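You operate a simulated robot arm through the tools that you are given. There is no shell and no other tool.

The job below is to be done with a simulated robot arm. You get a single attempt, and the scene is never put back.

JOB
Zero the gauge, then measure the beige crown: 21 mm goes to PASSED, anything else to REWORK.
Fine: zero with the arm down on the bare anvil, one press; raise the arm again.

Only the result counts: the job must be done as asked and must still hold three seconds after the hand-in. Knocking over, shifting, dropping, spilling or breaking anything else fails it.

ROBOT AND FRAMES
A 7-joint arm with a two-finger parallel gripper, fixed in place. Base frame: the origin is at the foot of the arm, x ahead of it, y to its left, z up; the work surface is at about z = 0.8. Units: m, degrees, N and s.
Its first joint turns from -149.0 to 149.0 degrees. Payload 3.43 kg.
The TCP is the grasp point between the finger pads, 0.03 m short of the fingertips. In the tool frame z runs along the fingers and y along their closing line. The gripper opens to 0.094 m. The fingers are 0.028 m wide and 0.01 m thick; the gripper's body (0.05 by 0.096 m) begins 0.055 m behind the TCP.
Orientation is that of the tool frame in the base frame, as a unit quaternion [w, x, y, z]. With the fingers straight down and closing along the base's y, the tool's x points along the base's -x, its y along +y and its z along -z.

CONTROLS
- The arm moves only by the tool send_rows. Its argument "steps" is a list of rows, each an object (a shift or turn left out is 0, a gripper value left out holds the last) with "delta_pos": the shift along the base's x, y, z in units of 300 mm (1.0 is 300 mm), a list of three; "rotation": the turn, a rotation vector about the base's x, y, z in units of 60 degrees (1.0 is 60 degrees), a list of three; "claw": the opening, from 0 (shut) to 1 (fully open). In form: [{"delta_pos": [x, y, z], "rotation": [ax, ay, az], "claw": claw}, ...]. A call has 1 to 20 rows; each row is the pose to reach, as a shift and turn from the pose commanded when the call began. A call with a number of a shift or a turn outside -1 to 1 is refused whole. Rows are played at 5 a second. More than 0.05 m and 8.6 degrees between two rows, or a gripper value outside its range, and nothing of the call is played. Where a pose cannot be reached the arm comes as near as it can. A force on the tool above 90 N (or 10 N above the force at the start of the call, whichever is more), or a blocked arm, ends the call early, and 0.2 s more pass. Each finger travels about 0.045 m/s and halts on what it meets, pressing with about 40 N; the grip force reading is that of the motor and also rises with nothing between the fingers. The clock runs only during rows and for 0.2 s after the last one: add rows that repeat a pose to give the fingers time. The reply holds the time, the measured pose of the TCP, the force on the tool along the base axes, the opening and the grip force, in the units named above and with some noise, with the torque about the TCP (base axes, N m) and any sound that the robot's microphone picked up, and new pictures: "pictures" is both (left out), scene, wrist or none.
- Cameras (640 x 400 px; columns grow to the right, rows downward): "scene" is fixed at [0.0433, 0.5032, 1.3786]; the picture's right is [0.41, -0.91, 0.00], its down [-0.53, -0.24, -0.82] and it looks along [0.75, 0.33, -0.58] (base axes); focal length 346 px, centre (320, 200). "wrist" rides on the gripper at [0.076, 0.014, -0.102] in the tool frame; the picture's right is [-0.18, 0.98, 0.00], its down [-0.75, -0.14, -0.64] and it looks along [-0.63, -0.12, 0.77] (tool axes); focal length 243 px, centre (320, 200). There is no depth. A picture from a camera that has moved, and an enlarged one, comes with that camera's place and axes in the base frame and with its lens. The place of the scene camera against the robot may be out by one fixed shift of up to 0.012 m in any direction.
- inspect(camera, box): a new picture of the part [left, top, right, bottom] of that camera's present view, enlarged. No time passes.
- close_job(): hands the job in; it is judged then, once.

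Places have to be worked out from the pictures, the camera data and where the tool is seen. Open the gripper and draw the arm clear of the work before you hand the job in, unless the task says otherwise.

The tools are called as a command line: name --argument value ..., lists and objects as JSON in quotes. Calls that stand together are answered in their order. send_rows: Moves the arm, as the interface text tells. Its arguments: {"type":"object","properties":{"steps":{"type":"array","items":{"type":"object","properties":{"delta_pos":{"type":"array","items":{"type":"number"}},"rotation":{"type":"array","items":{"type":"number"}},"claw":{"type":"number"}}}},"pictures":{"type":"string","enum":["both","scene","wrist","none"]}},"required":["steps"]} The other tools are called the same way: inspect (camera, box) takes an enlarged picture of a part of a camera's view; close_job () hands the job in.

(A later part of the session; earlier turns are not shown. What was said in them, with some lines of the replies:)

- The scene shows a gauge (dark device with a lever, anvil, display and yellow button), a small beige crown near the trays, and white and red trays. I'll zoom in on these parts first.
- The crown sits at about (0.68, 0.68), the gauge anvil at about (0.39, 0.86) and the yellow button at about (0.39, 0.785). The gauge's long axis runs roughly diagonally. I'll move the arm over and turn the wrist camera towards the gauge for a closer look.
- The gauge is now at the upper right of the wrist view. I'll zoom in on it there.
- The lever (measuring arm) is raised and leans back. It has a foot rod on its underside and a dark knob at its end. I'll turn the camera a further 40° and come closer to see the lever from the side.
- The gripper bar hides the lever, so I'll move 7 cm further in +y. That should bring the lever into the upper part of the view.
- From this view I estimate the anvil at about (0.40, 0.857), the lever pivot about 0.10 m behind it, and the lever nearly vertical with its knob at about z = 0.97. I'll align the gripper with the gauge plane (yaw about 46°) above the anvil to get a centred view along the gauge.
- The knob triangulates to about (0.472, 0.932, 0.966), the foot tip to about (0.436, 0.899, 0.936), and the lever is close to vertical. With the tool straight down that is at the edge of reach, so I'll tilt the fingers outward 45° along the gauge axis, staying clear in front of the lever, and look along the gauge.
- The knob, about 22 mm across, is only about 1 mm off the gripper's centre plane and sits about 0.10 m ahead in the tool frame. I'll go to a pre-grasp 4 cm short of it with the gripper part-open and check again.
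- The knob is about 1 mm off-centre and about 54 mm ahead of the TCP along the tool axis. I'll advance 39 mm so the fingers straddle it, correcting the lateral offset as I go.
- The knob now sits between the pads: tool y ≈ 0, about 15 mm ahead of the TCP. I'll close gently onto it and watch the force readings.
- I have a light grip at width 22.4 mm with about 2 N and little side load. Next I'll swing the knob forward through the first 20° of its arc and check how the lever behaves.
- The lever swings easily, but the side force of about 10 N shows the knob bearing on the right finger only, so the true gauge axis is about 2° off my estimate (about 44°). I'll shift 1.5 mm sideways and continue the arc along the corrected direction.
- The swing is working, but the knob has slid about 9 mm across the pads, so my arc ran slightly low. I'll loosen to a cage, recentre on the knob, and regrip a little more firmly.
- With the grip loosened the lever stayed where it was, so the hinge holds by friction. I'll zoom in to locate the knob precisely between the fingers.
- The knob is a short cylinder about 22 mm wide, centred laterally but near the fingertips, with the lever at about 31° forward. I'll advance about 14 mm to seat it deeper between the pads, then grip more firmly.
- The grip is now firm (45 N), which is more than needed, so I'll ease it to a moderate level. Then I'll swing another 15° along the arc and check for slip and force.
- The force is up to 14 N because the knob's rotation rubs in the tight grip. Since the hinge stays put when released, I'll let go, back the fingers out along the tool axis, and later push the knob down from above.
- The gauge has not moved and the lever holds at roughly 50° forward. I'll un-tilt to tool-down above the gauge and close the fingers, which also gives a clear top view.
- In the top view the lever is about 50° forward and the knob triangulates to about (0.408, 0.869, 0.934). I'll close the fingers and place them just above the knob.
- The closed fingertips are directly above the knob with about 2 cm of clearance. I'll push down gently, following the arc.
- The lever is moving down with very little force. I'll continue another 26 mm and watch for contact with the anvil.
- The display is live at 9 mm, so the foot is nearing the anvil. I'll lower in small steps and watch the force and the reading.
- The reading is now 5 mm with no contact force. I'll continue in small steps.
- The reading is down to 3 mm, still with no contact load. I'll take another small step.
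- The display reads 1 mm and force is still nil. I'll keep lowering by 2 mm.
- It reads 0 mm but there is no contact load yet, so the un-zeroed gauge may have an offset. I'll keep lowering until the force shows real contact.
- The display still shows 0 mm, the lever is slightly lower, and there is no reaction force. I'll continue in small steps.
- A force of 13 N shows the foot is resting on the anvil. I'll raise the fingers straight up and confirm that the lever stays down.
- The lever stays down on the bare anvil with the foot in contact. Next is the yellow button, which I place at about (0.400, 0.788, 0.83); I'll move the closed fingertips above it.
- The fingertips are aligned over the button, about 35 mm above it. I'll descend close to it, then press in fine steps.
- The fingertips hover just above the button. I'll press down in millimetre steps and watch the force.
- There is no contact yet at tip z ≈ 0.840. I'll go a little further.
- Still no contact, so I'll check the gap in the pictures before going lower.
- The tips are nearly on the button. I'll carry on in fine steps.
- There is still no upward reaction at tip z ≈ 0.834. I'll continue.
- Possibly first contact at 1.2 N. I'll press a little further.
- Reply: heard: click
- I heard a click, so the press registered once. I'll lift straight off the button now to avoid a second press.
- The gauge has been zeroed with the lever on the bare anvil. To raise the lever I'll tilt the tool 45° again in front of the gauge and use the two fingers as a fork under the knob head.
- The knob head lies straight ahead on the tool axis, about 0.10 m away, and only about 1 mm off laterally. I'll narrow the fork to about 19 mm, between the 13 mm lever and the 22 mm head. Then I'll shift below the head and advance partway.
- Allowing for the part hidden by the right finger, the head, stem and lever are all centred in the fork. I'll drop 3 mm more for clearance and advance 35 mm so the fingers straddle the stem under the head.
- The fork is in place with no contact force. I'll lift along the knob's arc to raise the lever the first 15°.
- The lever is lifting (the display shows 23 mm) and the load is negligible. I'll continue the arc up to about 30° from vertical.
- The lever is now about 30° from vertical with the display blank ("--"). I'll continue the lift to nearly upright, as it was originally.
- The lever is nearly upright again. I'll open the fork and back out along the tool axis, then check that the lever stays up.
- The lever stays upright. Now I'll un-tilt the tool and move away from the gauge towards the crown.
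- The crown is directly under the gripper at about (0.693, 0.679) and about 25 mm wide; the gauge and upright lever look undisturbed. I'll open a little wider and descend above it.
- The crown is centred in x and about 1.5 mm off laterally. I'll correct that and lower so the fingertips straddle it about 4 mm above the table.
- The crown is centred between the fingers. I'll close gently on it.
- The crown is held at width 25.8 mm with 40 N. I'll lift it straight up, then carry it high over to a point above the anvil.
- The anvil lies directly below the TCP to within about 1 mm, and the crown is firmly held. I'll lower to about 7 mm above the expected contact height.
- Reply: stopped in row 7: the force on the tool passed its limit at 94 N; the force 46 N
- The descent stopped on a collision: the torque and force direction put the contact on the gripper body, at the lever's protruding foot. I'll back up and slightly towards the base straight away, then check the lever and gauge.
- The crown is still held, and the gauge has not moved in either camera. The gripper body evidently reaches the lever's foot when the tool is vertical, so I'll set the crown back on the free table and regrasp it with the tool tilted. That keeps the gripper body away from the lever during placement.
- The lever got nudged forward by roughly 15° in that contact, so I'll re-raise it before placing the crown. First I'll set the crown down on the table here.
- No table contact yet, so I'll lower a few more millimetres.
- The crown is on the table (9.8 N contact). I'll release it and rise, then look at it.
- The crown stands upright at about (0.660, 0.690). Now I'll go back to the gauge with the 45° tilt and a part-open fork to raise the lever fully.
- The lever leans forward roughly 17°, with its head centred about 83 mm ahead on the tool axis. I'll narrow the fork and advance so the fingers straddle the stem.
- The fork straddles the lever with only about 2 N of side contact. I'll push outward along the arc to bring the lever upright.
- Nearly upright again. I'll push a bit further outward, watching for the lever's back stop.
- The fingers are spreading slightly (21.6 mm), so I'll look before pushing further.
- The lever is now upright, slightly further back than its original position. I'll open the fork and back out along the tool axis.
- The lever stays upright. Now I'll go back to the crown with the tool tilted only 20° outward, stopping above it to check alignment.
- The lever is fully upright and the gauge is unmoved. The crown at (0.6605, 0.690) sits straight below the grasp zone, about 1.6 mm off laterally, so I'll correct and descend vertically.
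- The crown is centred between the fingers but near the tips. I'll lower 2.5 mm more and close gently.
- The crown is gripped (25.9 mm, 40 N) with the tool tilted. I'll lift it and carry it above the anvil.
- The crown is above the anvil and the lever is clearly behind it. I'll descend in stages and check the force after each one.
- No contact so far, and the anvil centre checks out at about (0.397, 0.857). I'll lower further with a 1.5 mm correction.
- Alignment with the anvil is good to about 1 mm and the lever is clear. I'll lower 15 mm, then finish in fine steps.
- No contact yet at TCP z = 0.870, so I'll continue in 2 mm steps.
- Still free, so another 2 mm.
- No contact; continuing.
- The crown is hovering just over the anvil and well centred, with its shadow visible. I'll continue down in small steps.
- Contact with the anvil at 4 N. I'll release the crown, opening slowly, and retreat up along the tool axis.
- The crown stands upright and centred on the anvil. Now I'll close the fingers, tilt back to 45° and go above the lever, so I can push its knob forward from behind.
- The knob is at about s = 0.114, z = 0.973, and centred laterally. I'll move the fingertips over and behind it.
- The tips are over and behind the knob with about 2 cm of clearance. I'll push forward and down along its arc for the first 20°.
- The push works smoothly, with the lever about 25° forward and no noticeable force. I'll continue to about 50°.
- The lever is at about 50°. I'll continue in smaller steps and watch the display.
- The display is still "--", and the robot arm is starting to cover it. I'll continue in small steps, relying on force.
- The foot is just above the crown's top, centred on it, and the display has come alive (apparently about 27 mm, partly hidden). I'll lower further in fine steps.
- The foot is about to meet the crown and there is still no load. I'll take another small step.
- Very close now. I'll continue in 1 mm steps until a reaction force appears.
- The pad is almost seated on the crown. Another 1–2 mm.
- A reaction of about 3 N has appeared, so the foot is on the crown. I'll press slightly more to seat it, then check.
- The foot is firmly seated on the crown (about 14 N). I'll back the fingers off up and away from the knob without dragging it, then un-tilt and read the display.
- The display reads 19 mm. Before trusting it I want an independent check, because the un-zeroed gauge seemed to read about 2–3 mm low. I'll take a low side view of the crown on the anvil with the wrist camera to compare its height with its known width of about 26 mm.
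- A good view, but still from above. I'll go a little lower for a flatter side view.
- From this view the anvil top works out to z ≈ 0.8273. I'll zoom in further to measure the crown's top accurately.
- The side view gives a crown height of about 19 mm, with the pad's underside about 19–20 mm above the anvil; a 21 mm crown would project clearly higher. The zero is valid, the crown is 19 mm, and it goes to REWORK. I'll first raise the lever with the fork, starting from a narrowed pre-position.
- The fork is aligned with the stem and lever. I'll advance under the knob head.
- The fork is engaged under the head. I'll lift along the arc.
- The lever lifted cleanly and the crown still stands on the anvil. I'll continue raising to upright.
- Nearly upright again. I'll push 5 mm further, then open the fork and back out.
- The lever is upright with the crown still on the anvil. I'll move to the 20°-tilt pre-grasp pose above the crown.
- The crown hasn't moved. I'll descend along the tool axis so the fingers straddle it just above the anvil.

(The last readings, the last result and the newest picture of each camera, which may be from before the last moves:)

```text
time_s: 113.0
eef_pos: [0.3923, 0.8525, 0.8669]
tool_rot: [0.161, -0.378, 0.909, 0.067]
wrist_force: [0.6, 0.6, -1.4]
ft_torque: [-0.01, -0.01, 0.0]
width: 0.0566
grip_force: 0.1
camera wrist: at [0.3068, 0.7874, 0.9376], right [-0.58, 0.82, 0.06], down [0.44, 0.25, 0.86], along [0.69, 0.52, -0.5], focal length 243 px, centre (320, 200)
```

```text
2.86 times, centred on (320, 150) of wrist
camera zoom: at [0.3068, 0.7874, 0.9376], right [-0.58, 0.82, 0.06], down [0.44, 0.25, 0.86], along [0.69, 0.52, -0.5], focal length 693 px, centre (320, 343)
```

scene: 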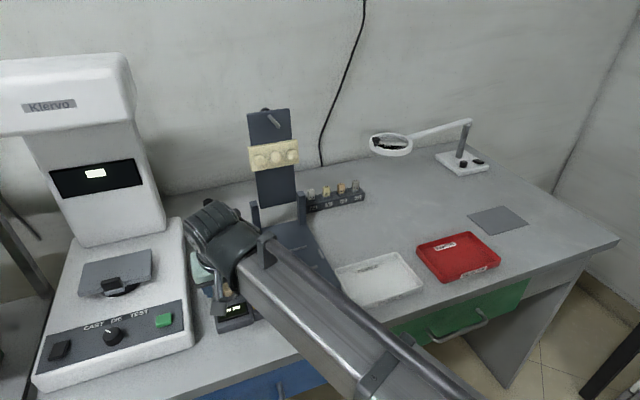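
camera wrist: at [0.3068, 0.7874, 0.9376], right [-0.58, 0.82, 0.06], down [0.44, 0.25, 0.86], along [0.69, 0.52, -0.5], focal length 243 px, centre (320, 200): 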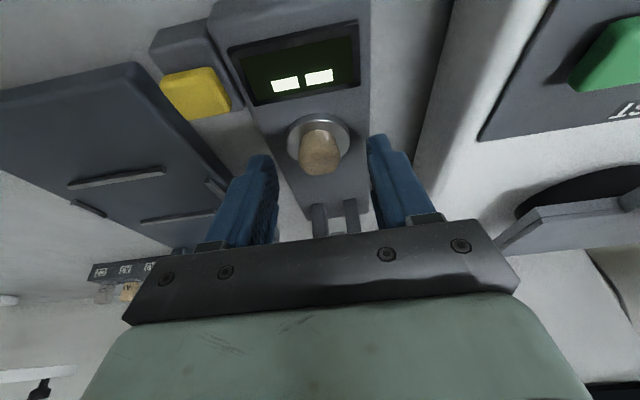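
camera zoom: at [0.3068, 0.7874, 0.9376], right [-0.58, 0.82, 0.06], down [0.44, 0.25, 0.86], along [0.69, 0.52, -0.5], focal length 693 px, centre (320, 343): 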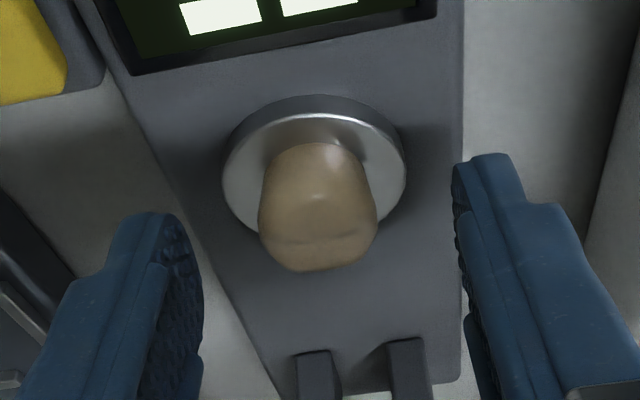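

The crown is well centred between the fingers. I'll lower 3 mm more and close on it.

send_rows --steps '[{"delta_pos": [0.002, 0.002, -0.01], "claw": 0.6}, {"delta_pos": [0.002, 0.002, -0.01], "claw": 0.45}, {"delta_pos": [0.002, 0.002, -0.01], "claw": 0.35}, {"delta_pos": [0.002, 0.002, -0.01], "claw": 0.28}, {"delta_pos": [0.002, 0.002, -0.01], "claw": 0.22}, {"delta_pos": [0.002, 0.002, -0.01], "claw": 0.22}, {"delta_pos": [0.002, 0.002, -0.01], "claw": 0.22}]' --pictures "wrist"

inspect --camera "wrist" --box '[250, 80, 390, 220]'

```text
time_s: 114.6
eef_pos: [0.3919, 0.854, 0.8639]
tool_rot: [0.16, -0.378, 0.909, 0.068]
wrist_force: [-0.3, -0.4, -0.5]
ft_torque: [-0.03, 0.01, -0.01]
width: 0.026
grip_force: 40.3
camera wrist: at [0.3071, 0.7883, 0.9347], right [-0.58, 0.82, 0.06], down [0.44, 0.25, 0.86], along [0.69, 0.52, -0.5], focal length 243 px, centre (320, 200)
```

wrist: 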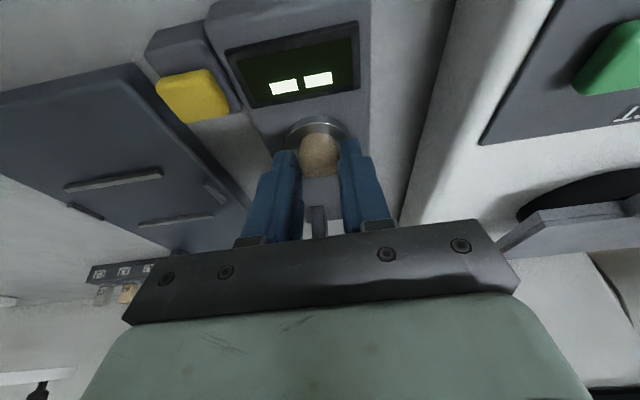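

```text
2.86 times, centred on (320, 150) of wrist
camera zoom: at [0.3071, 0.7883, 0.9347], right [-0.58, 0.82, 0.06], down [0.44, 0.25, 0.86], along [0.69, 0.52, -0.5], focal length 693 px, centre (320, 343)
```

zoom: 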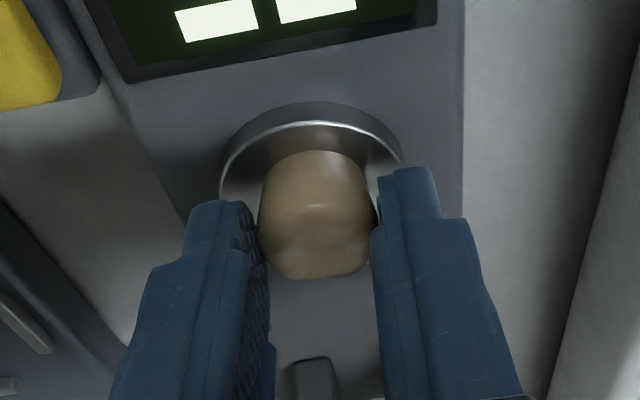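

The crown is gripped (26.0 mm, 40 N). I'll lift it back and up away from the lever, then carry it high towards the REWORK tray, whose centre I place at about (0.71, 0.445).

send_rows --steps '[{"delta_pos": [-0.016, -0.016, 0.062], "claw": 0.22}, {"delta_pos": [-0.04, -0.04, 0.155]}, {"delta_pos": [-0.075, -0.075, 0.29]}, {"delta_pos": [-0.11, -0.11, 0.42]}, {"delta_pos": [-0.11, -0.11, 0.56]}, {"delta_pos": [-0.08, -0.14, 0.65]}, {"delta_pos": [0.02, -0.22, 0.66]}, {"delta_pos": [0.12, -0.32, 0.66]}, {"delta_pos": [0.22, -0.42, 0.66]}, {"delta_pos": [0.32, -0.52, 0.66]}, {"delta_pos": [0.42, -0.62, 0.66]}, {"delta_pos": [0.52, -0.7, 0.66]}, {"delta_pos": [0.52, -0.7, 0.66]}]' --pictures "both"

inspect --camera "scene" --box '[170, 180, 290, 335]'

```text
time_s: 117.4
eef_pos: [0.5496, 0.6438, 1.0633]
tool_rot: [0.161, -0.379, 0.909, 0.068]
wrist_force: [0.5, 0.5, 0.7]
ft_torque: [0.0, 0.0, -0.03]
width: 0.0261
grip_force: 40.1
camera wrist: at [0.4636, 0.5775, 1.1342], right [-0.58, 0.81, 0.06], down [0.45, 0.25, 0.86], along [0.69, 0.52, -0.5], focal length 243 px, centre (320, 200)
```

scene: 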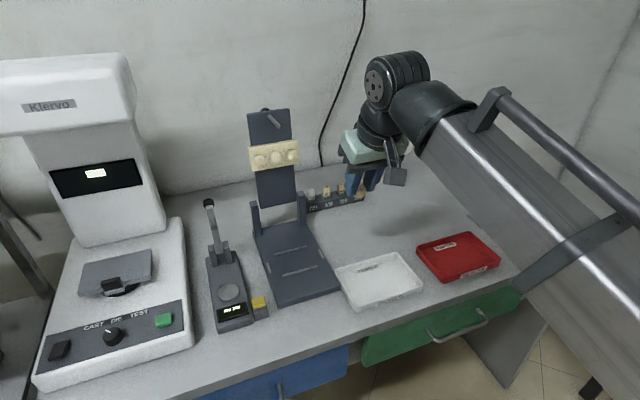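
wrist: 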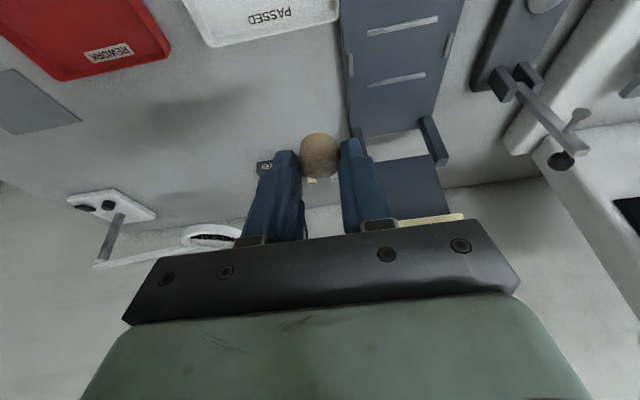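

```text
2.58 times, centred on (230, 258) of scene
camera zoom: at [0.0433, 0.5032, 1.3786], right [0.41, -0.91, 0.0], down [-0.53, -0.24, -0.82], along [0.75, 0.33, -0.58], focal length 894 px, centre (552, 52)
```

zoom: 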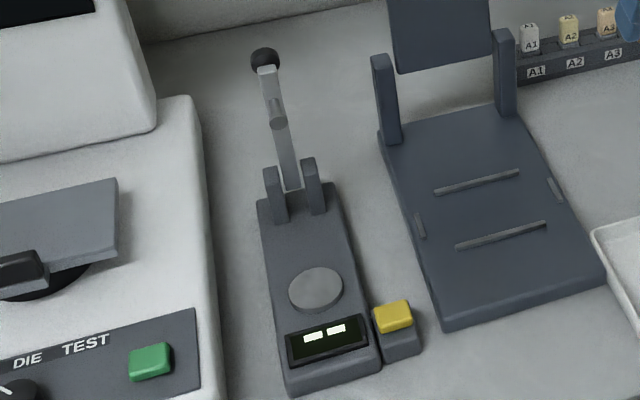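

The gauge is undisturbed with the lever raised, and the crown is held. I'll move above the REWORK tray.

send_rows --steps '[{"delta_pos": [0.086, -0.113, 0]}, {"delta_pos": [0.173, -0.225, 0]}, {"delta_pos": [0.259, -0.338, 0]}, {"delta_pos": [0.345, -0.451, 0]}, {"delta_pos": [0.432, -0.563, -0.02]}, {"delta_pos": [0.5, -0.65, -0.08]}, {"delta_pos": [0.518, -0.676, -0.2]}, {"delta_pos": [0.518, -0.676, -0.32]}, {"delta_pos": [0.518, -0.676, -0.4]}, {"delta_pos": [0.518, -0.676, -0.4]}]' --pictures "both"

inspect --camera "wrist" --box '[200, 0, 440, 200]'

```text
time_s: 119.6
eef_pos: [0.7026, 0.4401, 0.9427]
tool_rot: [0.16, -0.379, 0.909, 0.067]
wrist_force: [0.5, 0.0, -0.3]
ft_torque: [0.01, 0.0, -0.03]
width: 0.0258
grip_force: 40.0
camera wrist: at [0.6175, 0.3745, 1.0137], right [-0.58, 0.82, 0.06], down [0.44, 0.25, 0.86], along [0.69, 0.52, -0.5], focal length 243 px, centre (320, 200)
```

scene: 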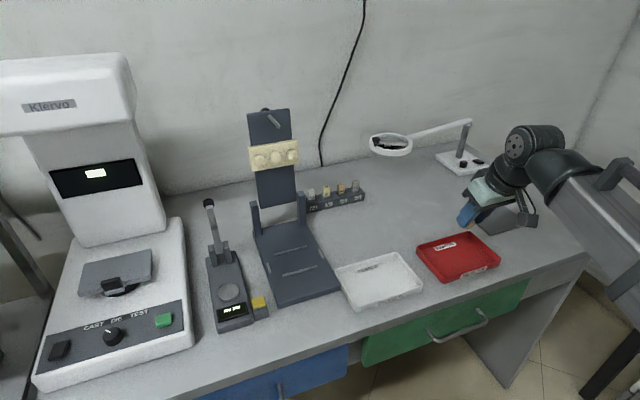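
wrist: 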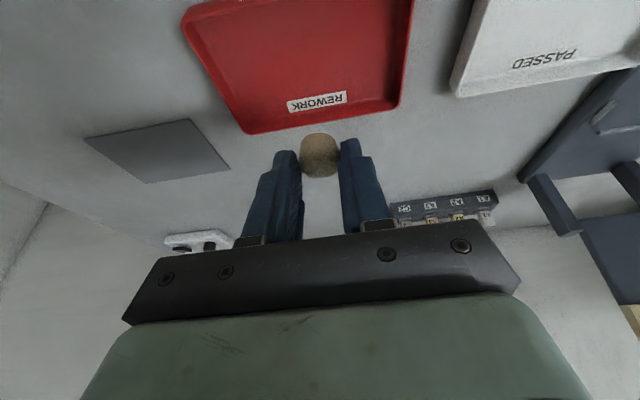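

```text
2.00 times, centred on (320, 100) of wrist
camera zoom: at [0.6175, 0.3745, 1.0137], right [-0.58, 0.82, 0.06], down [0.44, 0.25, 0.86], along [0.69, 0.52, -0.5], focal length 485 px, centre (320, 400)
```

zoom: 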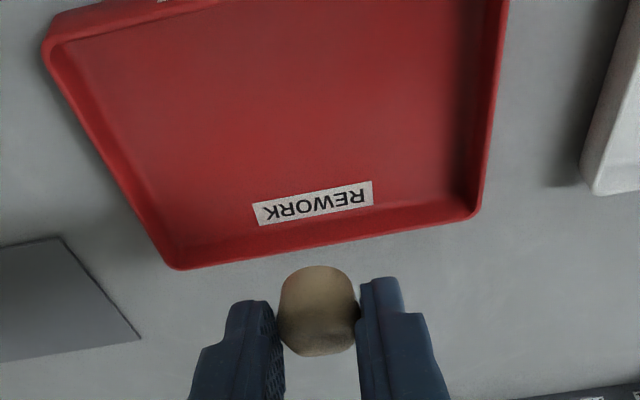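

The REWORK tray's inner centre works out to about (0.723, 0.448), with its long side parallel to the finger opening. I'll shift slightly to be centred and descend to just above the tray floor.

send_rows --steps '[{"delta_pos": [0.0447, 0.0063, -0.02]}, {"delta_pos": [0.0447, 0.0063, -0.13]}, {"delta_pos": [0.0447, 0.0063, -0.23]}, {"delta_pos": [0.0447, 0.0063, -0.29]}, {"delta_pos": [0.0447, 0.0063, -0.29]}]' --pictures "both"

inspect --camera "wrist" --box '[200, 40, 440, 240]'

inspect --camera "scene" --box '[390, 190, 530, 300]'

```text
time_s: 120.8
eef_pos: [0.7179, 0.4433, 0.8544]
tool_rot: [0.16, -0.379, 0.909, 0.069]
wrist_force: [-0.6, 0.4, -0.1]
ft_torque: [-0.02, 0.04, 0.01]
width: 0.0259
grip_force: 40.4
camera wrist: at [0.6323, 0.3785, 0.9246], right [-0.58, 0.82, 0.06], down [0.44, 0.25, 0.86], along [0.69, 0.52, -0.5], focal length 243 px, centre (320, 200)
```

scene: 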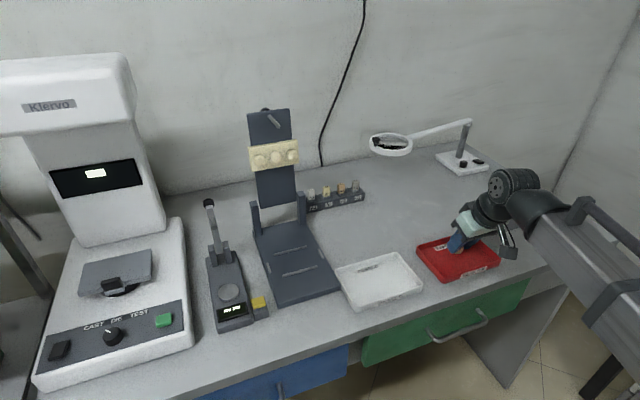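
wrist: 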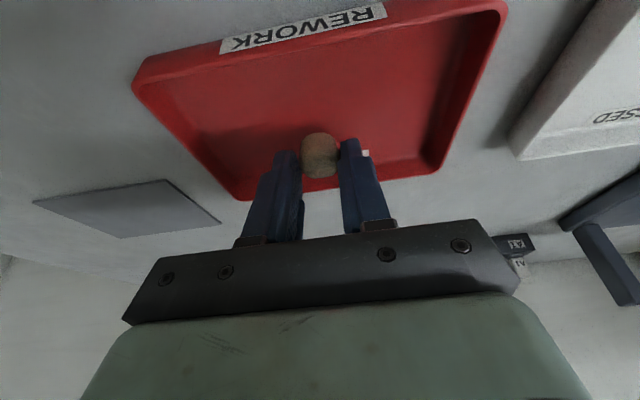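

```text
2.00 times, centred on (320, 140) of wrist
camera zoom: at [0.6323, 0.3785, 0.9246], right [-0.58, 0.82, 0.06], down [0.44, 0.25, 0.86], along [0.69, 0.52, -0.5], focal length 485 px, centre (320, 320)
```

zoom: 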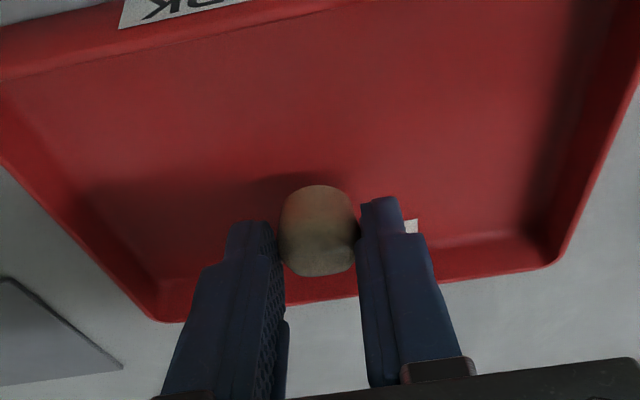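

```text
3.64 times, centred on (460, 245) of scene
camera zoom: at [0.0433, 0.5032, 1.3786], right [0.41, -0.91, 0.0], down [-0.53, -0.24, -0.82], along [0.75, 0.33, -0.58], focal length 1259 px, centre (-189, 36)
```

zoom: 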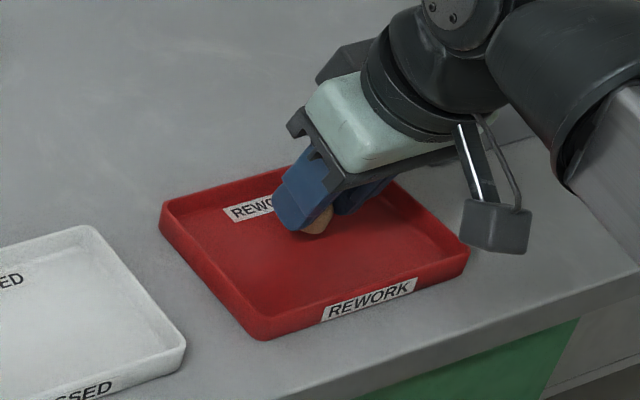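

The crown is inside the tray but towards its back side. I'll shift 15 mm towards the tray centre and lower further.

send_rows --steps '[{"delta_pos": [-0.018, -0.018, 0.0]}, {"delta_pos": [-0.035, -0.035, 0.0]}, {"delta_pos": [-0.035, -0.035, -0.02]}, {"delta_pos": [-0.035, -0.035, -0.033]}]' --pictures "none"

inspect --camera "wrist" --box '[200, 40, 440, 240]'

inspect --camera "scene" --box '[390, 190, 530, 300]'

```text
time_s: 121.8
eef_pos: [0.7066, 0.432, 0.8444]
tool_rot: [0.159, -0.379, 0.909, 0.068]
wrist_force: [-0.4, -0.6, 0.3]
ft_torque: [-0.01, -0.02, 0.0]
width: 0.0264
grip_force: 40.2
```

```text
2.00 times, centred on (320, 140) of wrist
camera zoom: at [0.6212, 0.3674, 0.9149], right [-0.58, 0.82, 0.06], down [0.44, 0.25, 0.86], along [0.69, 0.52, -0.5], focal length 485 px, centre (320, 320)
```

zoom: 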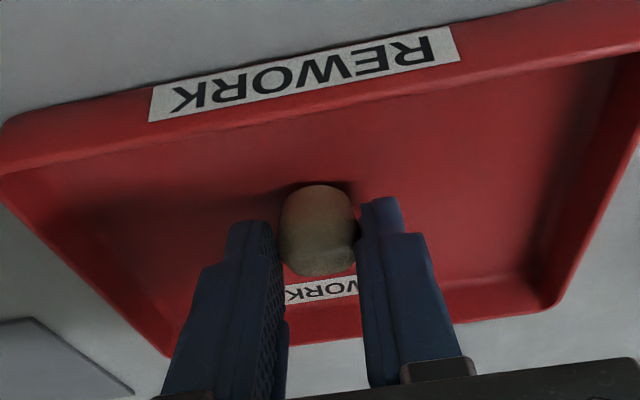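

```text
3.64 times, centred on (460, 245) of scene
camera zoom: at [0.0433, 0.5032, 1.3786], right [0.41, -0.91, 0.0], down [-0.53, -0.24, -0.82], along [0.75, 0.33, -0.58], focal length 1259 px, centre (-189, 36)
```

zoom: 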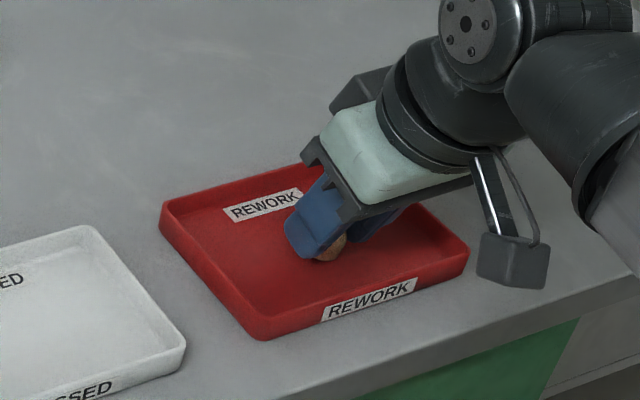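

Well centred in the tray now. I'll lower in fine steps until the crown touches the floor.

send_rows --steps '[{"delta_pos": [0, 0, -0.004]}, {"delta_pos": [0, 0, -0.008]}]' --pictures "none"

```text
time_s: 122.4
eef_pos: [0.7061, 0.433, 0.8421]
tool_rot: [0.16, -0.379, 0.909, 0.068]
wrist_force: [0.7, -0.6, 0.5]
ft_torque: [-0.02, 0.01, 0.0]
width: 0.0263
grip_force: 40.1
```

No contact yet, so another step down.

send_rows --steps '[{"delta_pos": [0, 0, -0.0035]}, {"delta_pos": [0, 0, -0.007]}]' --pictures "none"

```text
time_s: 123.0
eef_pos: [0.7068, 0.432, 0.8396]
tool_rot: [0.161, -0.379, 0.909, 0.068]
wrist_force: [0.7, -1.1, 4.5]
ft_torque: [-0.06, -0.08, -0.04]
width: 0.0261
grip_force: 40.3
```

The crown touches the tray floor (4.5 N). I'll release it slowly and retreat up along the tool axis.

send_rows --steps '[{"claw": 0.29}, {"claw": 0.35}, {"claw": 0.45}, {"claw": 0.5}, {"delta_pos": [-0.016, -0.016, 0.062], "claw": 0.5}, {"delta_pos": [-0.04, -0.04, 0.155], "claw": 0.5}, {"delta_pos": [-0.07, -0.07, 0.28], "claw": 0.5}, {"delta_pos": [-0.1, -0.1, 0.42], "claw": 0.6}, {"delta_pos": [-0.1, -0.1, 0.56], "claw": 0.6}, {"delta_pos": [-0.1, -0.1, 0.68], "claw": 0.6}, {"delta_pos": [-0.1, -0.1, 0.68], "claw": 0.6}]' --pictures "both"

inspect --camera "scene" --box '[390, 190, 530, 300]'

inspect --camera "wrist" --box '[200, 0, 440, 200]'

```text
time_s: 125.4
eef_pos: [0.6776, 0.4024, 1.043]
tool_rot: [0.159, -0.379, 0.909, 0.067]
wrist_force: [0.2, 0.1, 0.3]
ft_torque: [-0.01, 0.0, 0.03]
width: 0.0563
grip_force: 0.0
camera wrist: at [0.5912, 0.3372, 1.114], right [-0.58, 0.82, 0.06], down [0.45, 0.25, 0.86], along [0.69, 0.52, -0.5], focal length 243 px, centre (320, 200)
```

scene: 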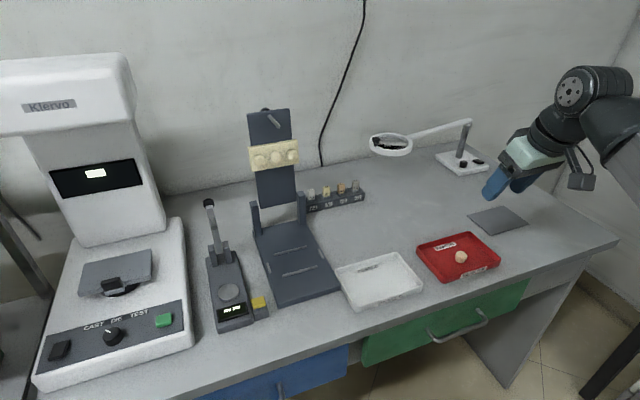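
wrist: 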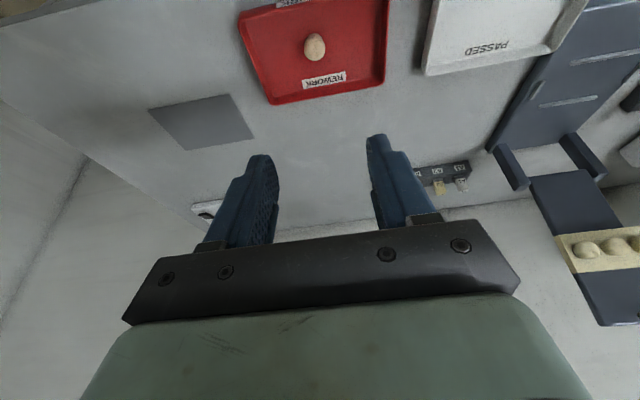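

```text
3.64 times, centred on (460, 245) of scene
camera zoom: at [0.0433, 0.5032, 1.3786], right [0.41, -0.91, 0.0], down [-0.53, -0.24, -0.82], along [0.75, 0.33, -0.58], focal length 1259 px, centre (-189, 36)
```

zoom: 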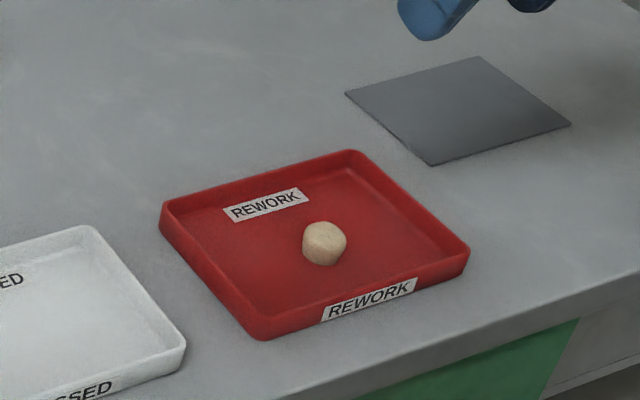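

```text
2.00 times, centred on (320, 100) of wrist
camera zoom: at [0.5912, 0.3372, 1.114], right [-0.58, 0.82, 0.06], down [0.45, 0.25, 0.86], along [0.69, 0.52, -0.5], focal length 485 px, centre (320, 400)
```

zoom: 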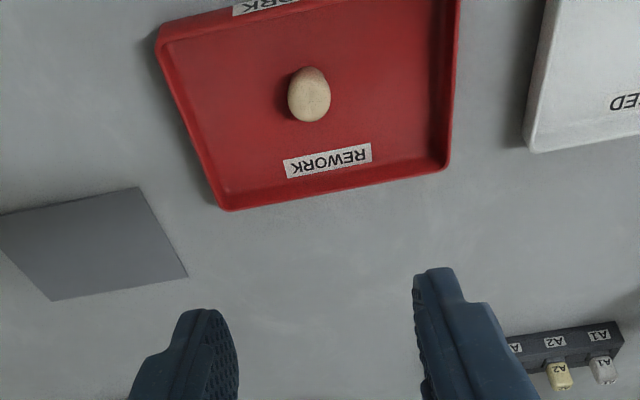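

The crown sits inside the REWORK tray and the gripper is open. I'll raise the arm further clear and take a last look at everything.

send_rows --steps '[{"delta_pos": [0, 0, 0.08], "rotation": [-0.06, 0.06, 0], "claw": 0.8}, {"delta_pos": [0, 0, 0.16], "rotation": [-0.12, 0.12, 0], "claw": 1.0}, {"delta_pos": [0, 0, 0.24], "rotation": [-0.18, 0.18, 0], "claw": 1.0}, {"delta_pos": [0, 0, 0.3], "rotation": [-0.2357, 0.2357, 0], "claw": 1.0}, {"delta_pos": [0, 0, 0.3], "rotation": [-0.2357, 0.2357, 0], "claw": 1.0}, {"delta_pos": [0, 0, 0.3], "rotation": [-0.2357, 0.2357, 0], "claw": 1.0}]' --pictures "both"

inspect --camera "scene" --box '[170, 180, 290, 335]'

inspect --camera "scene" --box '[320, 190, 530, 310]'

```text
time_s: 126.8
eef_pos: [0.6777, 0.4032, 1.134]
tool_rot: [0.001, -0.384, 0.924, 0.001]
wrist_force: [14.1, 13.2, -41.3]
ft_torque: [-0.01, -1.18, -0.4]
width: 0.094
grip_force: 0.1
camera wrist: at [0.6138, 0.3586, 1.2371], right [-0.57, 0.82, 0.0], down [0.63, 0.43, 0.64], along [0.53, 0.37, -0.76], focal length 243 px, centre (320, 200)
```

scene: 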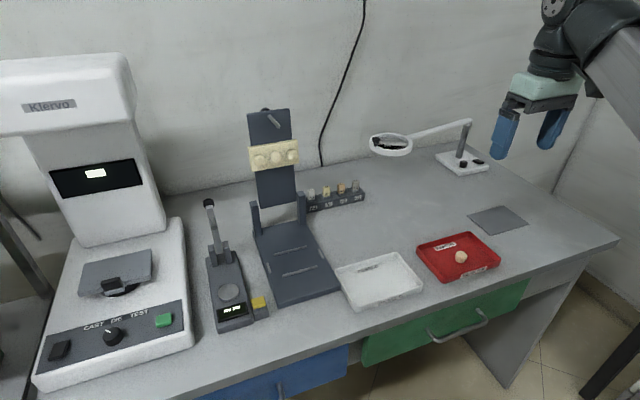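
wrist: 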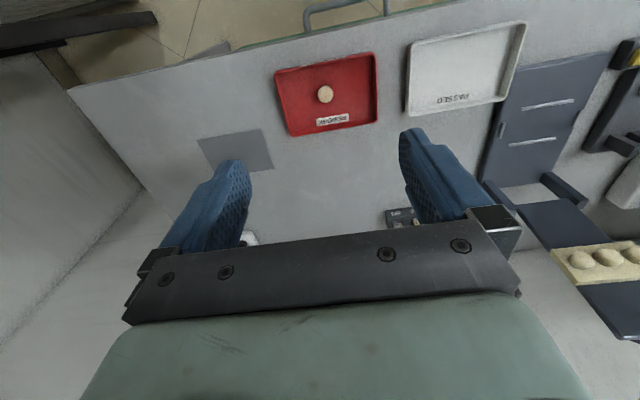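

```text
2.58 times, centred on (230, 258) of scene
camera zoom: at [0.0433, 0.5032, 1.3786], right [0.41, -0.91, 0.0], down [-0.53, -0.24, -0.82], along [0.75, 0.33, -0.58], focal length 894 px, centre (552, 52)
```

zoom: 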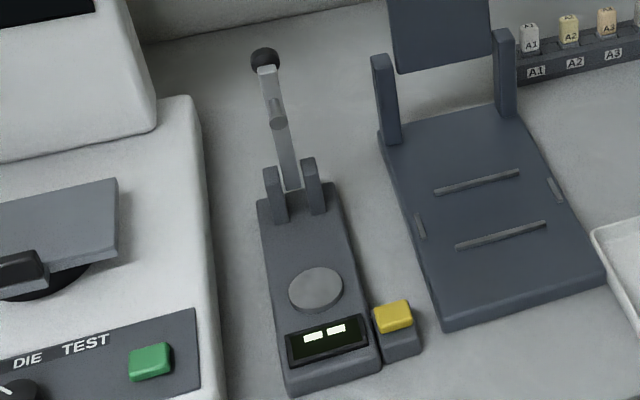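

```text
3.05 times, centred on (425, 250) of scene
camera zoom: at [0.0433, 0.5032, 1.3786], right [0.41, -0.91, 0.0], down [-0.53, -0.24, -0.82], along [0.75, 0.33, -0.58], focal length 1056 px, centre (0, 48)
```

zoom: 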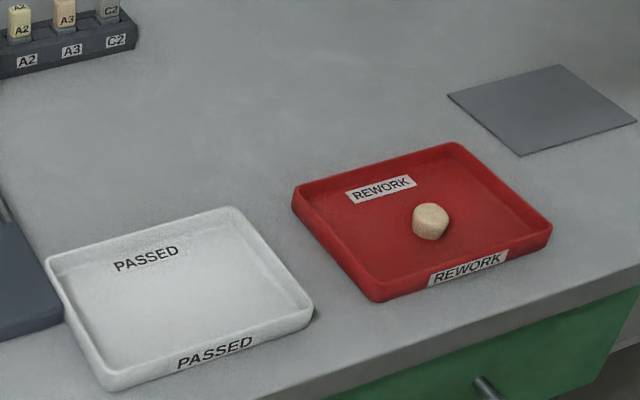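

The scene is as wanted, but the tool reads an odd 40 N load, probably the wrist touching the arm itself in this tucked pose. I'll move outward to relieve it.

send_rows --steps '[{"delta_pos": [0.05, 0.03, -0.05]}, {"delta_pos": [0.12, 0.08, -0.05]}, {"delta_pos": [0.2, 0.14, -0.02]}, {"delta_pos": [0.25, 0.22, 0.0]}, {"delta_pos": [0.25, 0.22, 0.0]}]' --pictures "both"

```text
time_s: 128.0
eef_pos: [0.7527, 0.466, 1.1351]
tool_rot: [0.0, -0.385, 0.923, 0.002]
wrist_force: [-0.3, 0.4, 0.5]
ft_torque: [0.02, 0.0, -0.02]
width: 0.0941
grip_force: 0.0
camera wrist: at [0.6885, 0.4233, 1.2373], right [-0.57, 0.82, 0.0], down [0.63, 0.43, 0.64], along [0.53, 0.37, -0.77], focal length 243 px, centre (320, 200)
```

scene: 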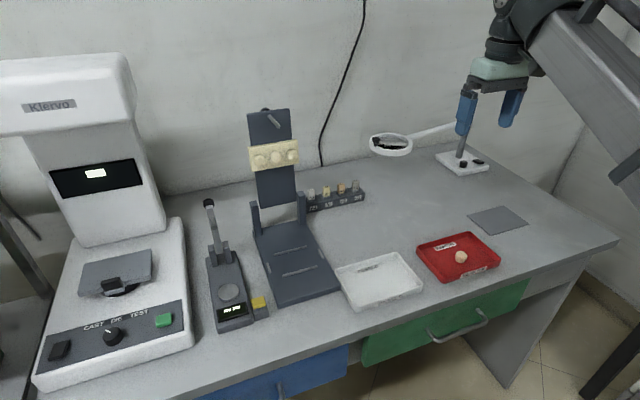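
wrist: 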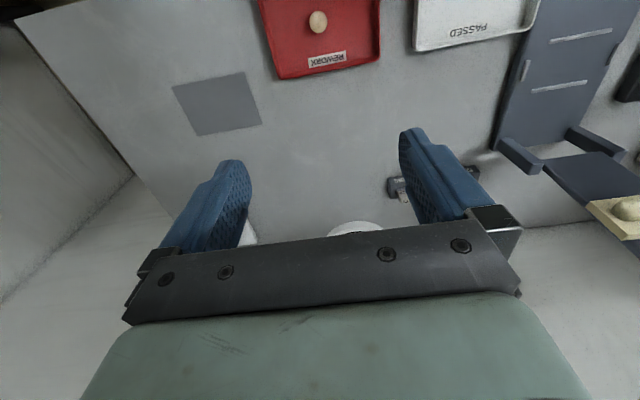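

The load is gone. The gripper is open and well clear, the crown measured 19 mm and is in REWORK, and the gauge lever is raised. Nothing else appears to have moved, so I'm handing the job in.

close_job

```text
The job is handed in.
```

The beige crown measured 19 mm, so it's in the REWORK tray, and I've handed the job in.

- **Zeroing:** I lowered the gauge arm onto the bare anvil until it pressed on it, then pressed the yellow button once (one click heard). I then raised the arm again.
- **Reading check:** Before zeroing, the gauge seemed to read 2–3 mm low. I checked the 19 mm against a side view of the crown, which also came out at about 19 mm and clearly below 21 mm.
- **Collision:** On my first try at placing the crown, the gripper hit the raised gauge arm with about 94 N. The gauge arm tipped forward and I raised it again. The gauge looked unmoved in both cameras afterwards, and the crown stayed in the gripper.
- **End state:** The gauge arm is raised, the gripper is open, and the robot is clear of the work. Nothing else appeared to have moved in the last pictures.
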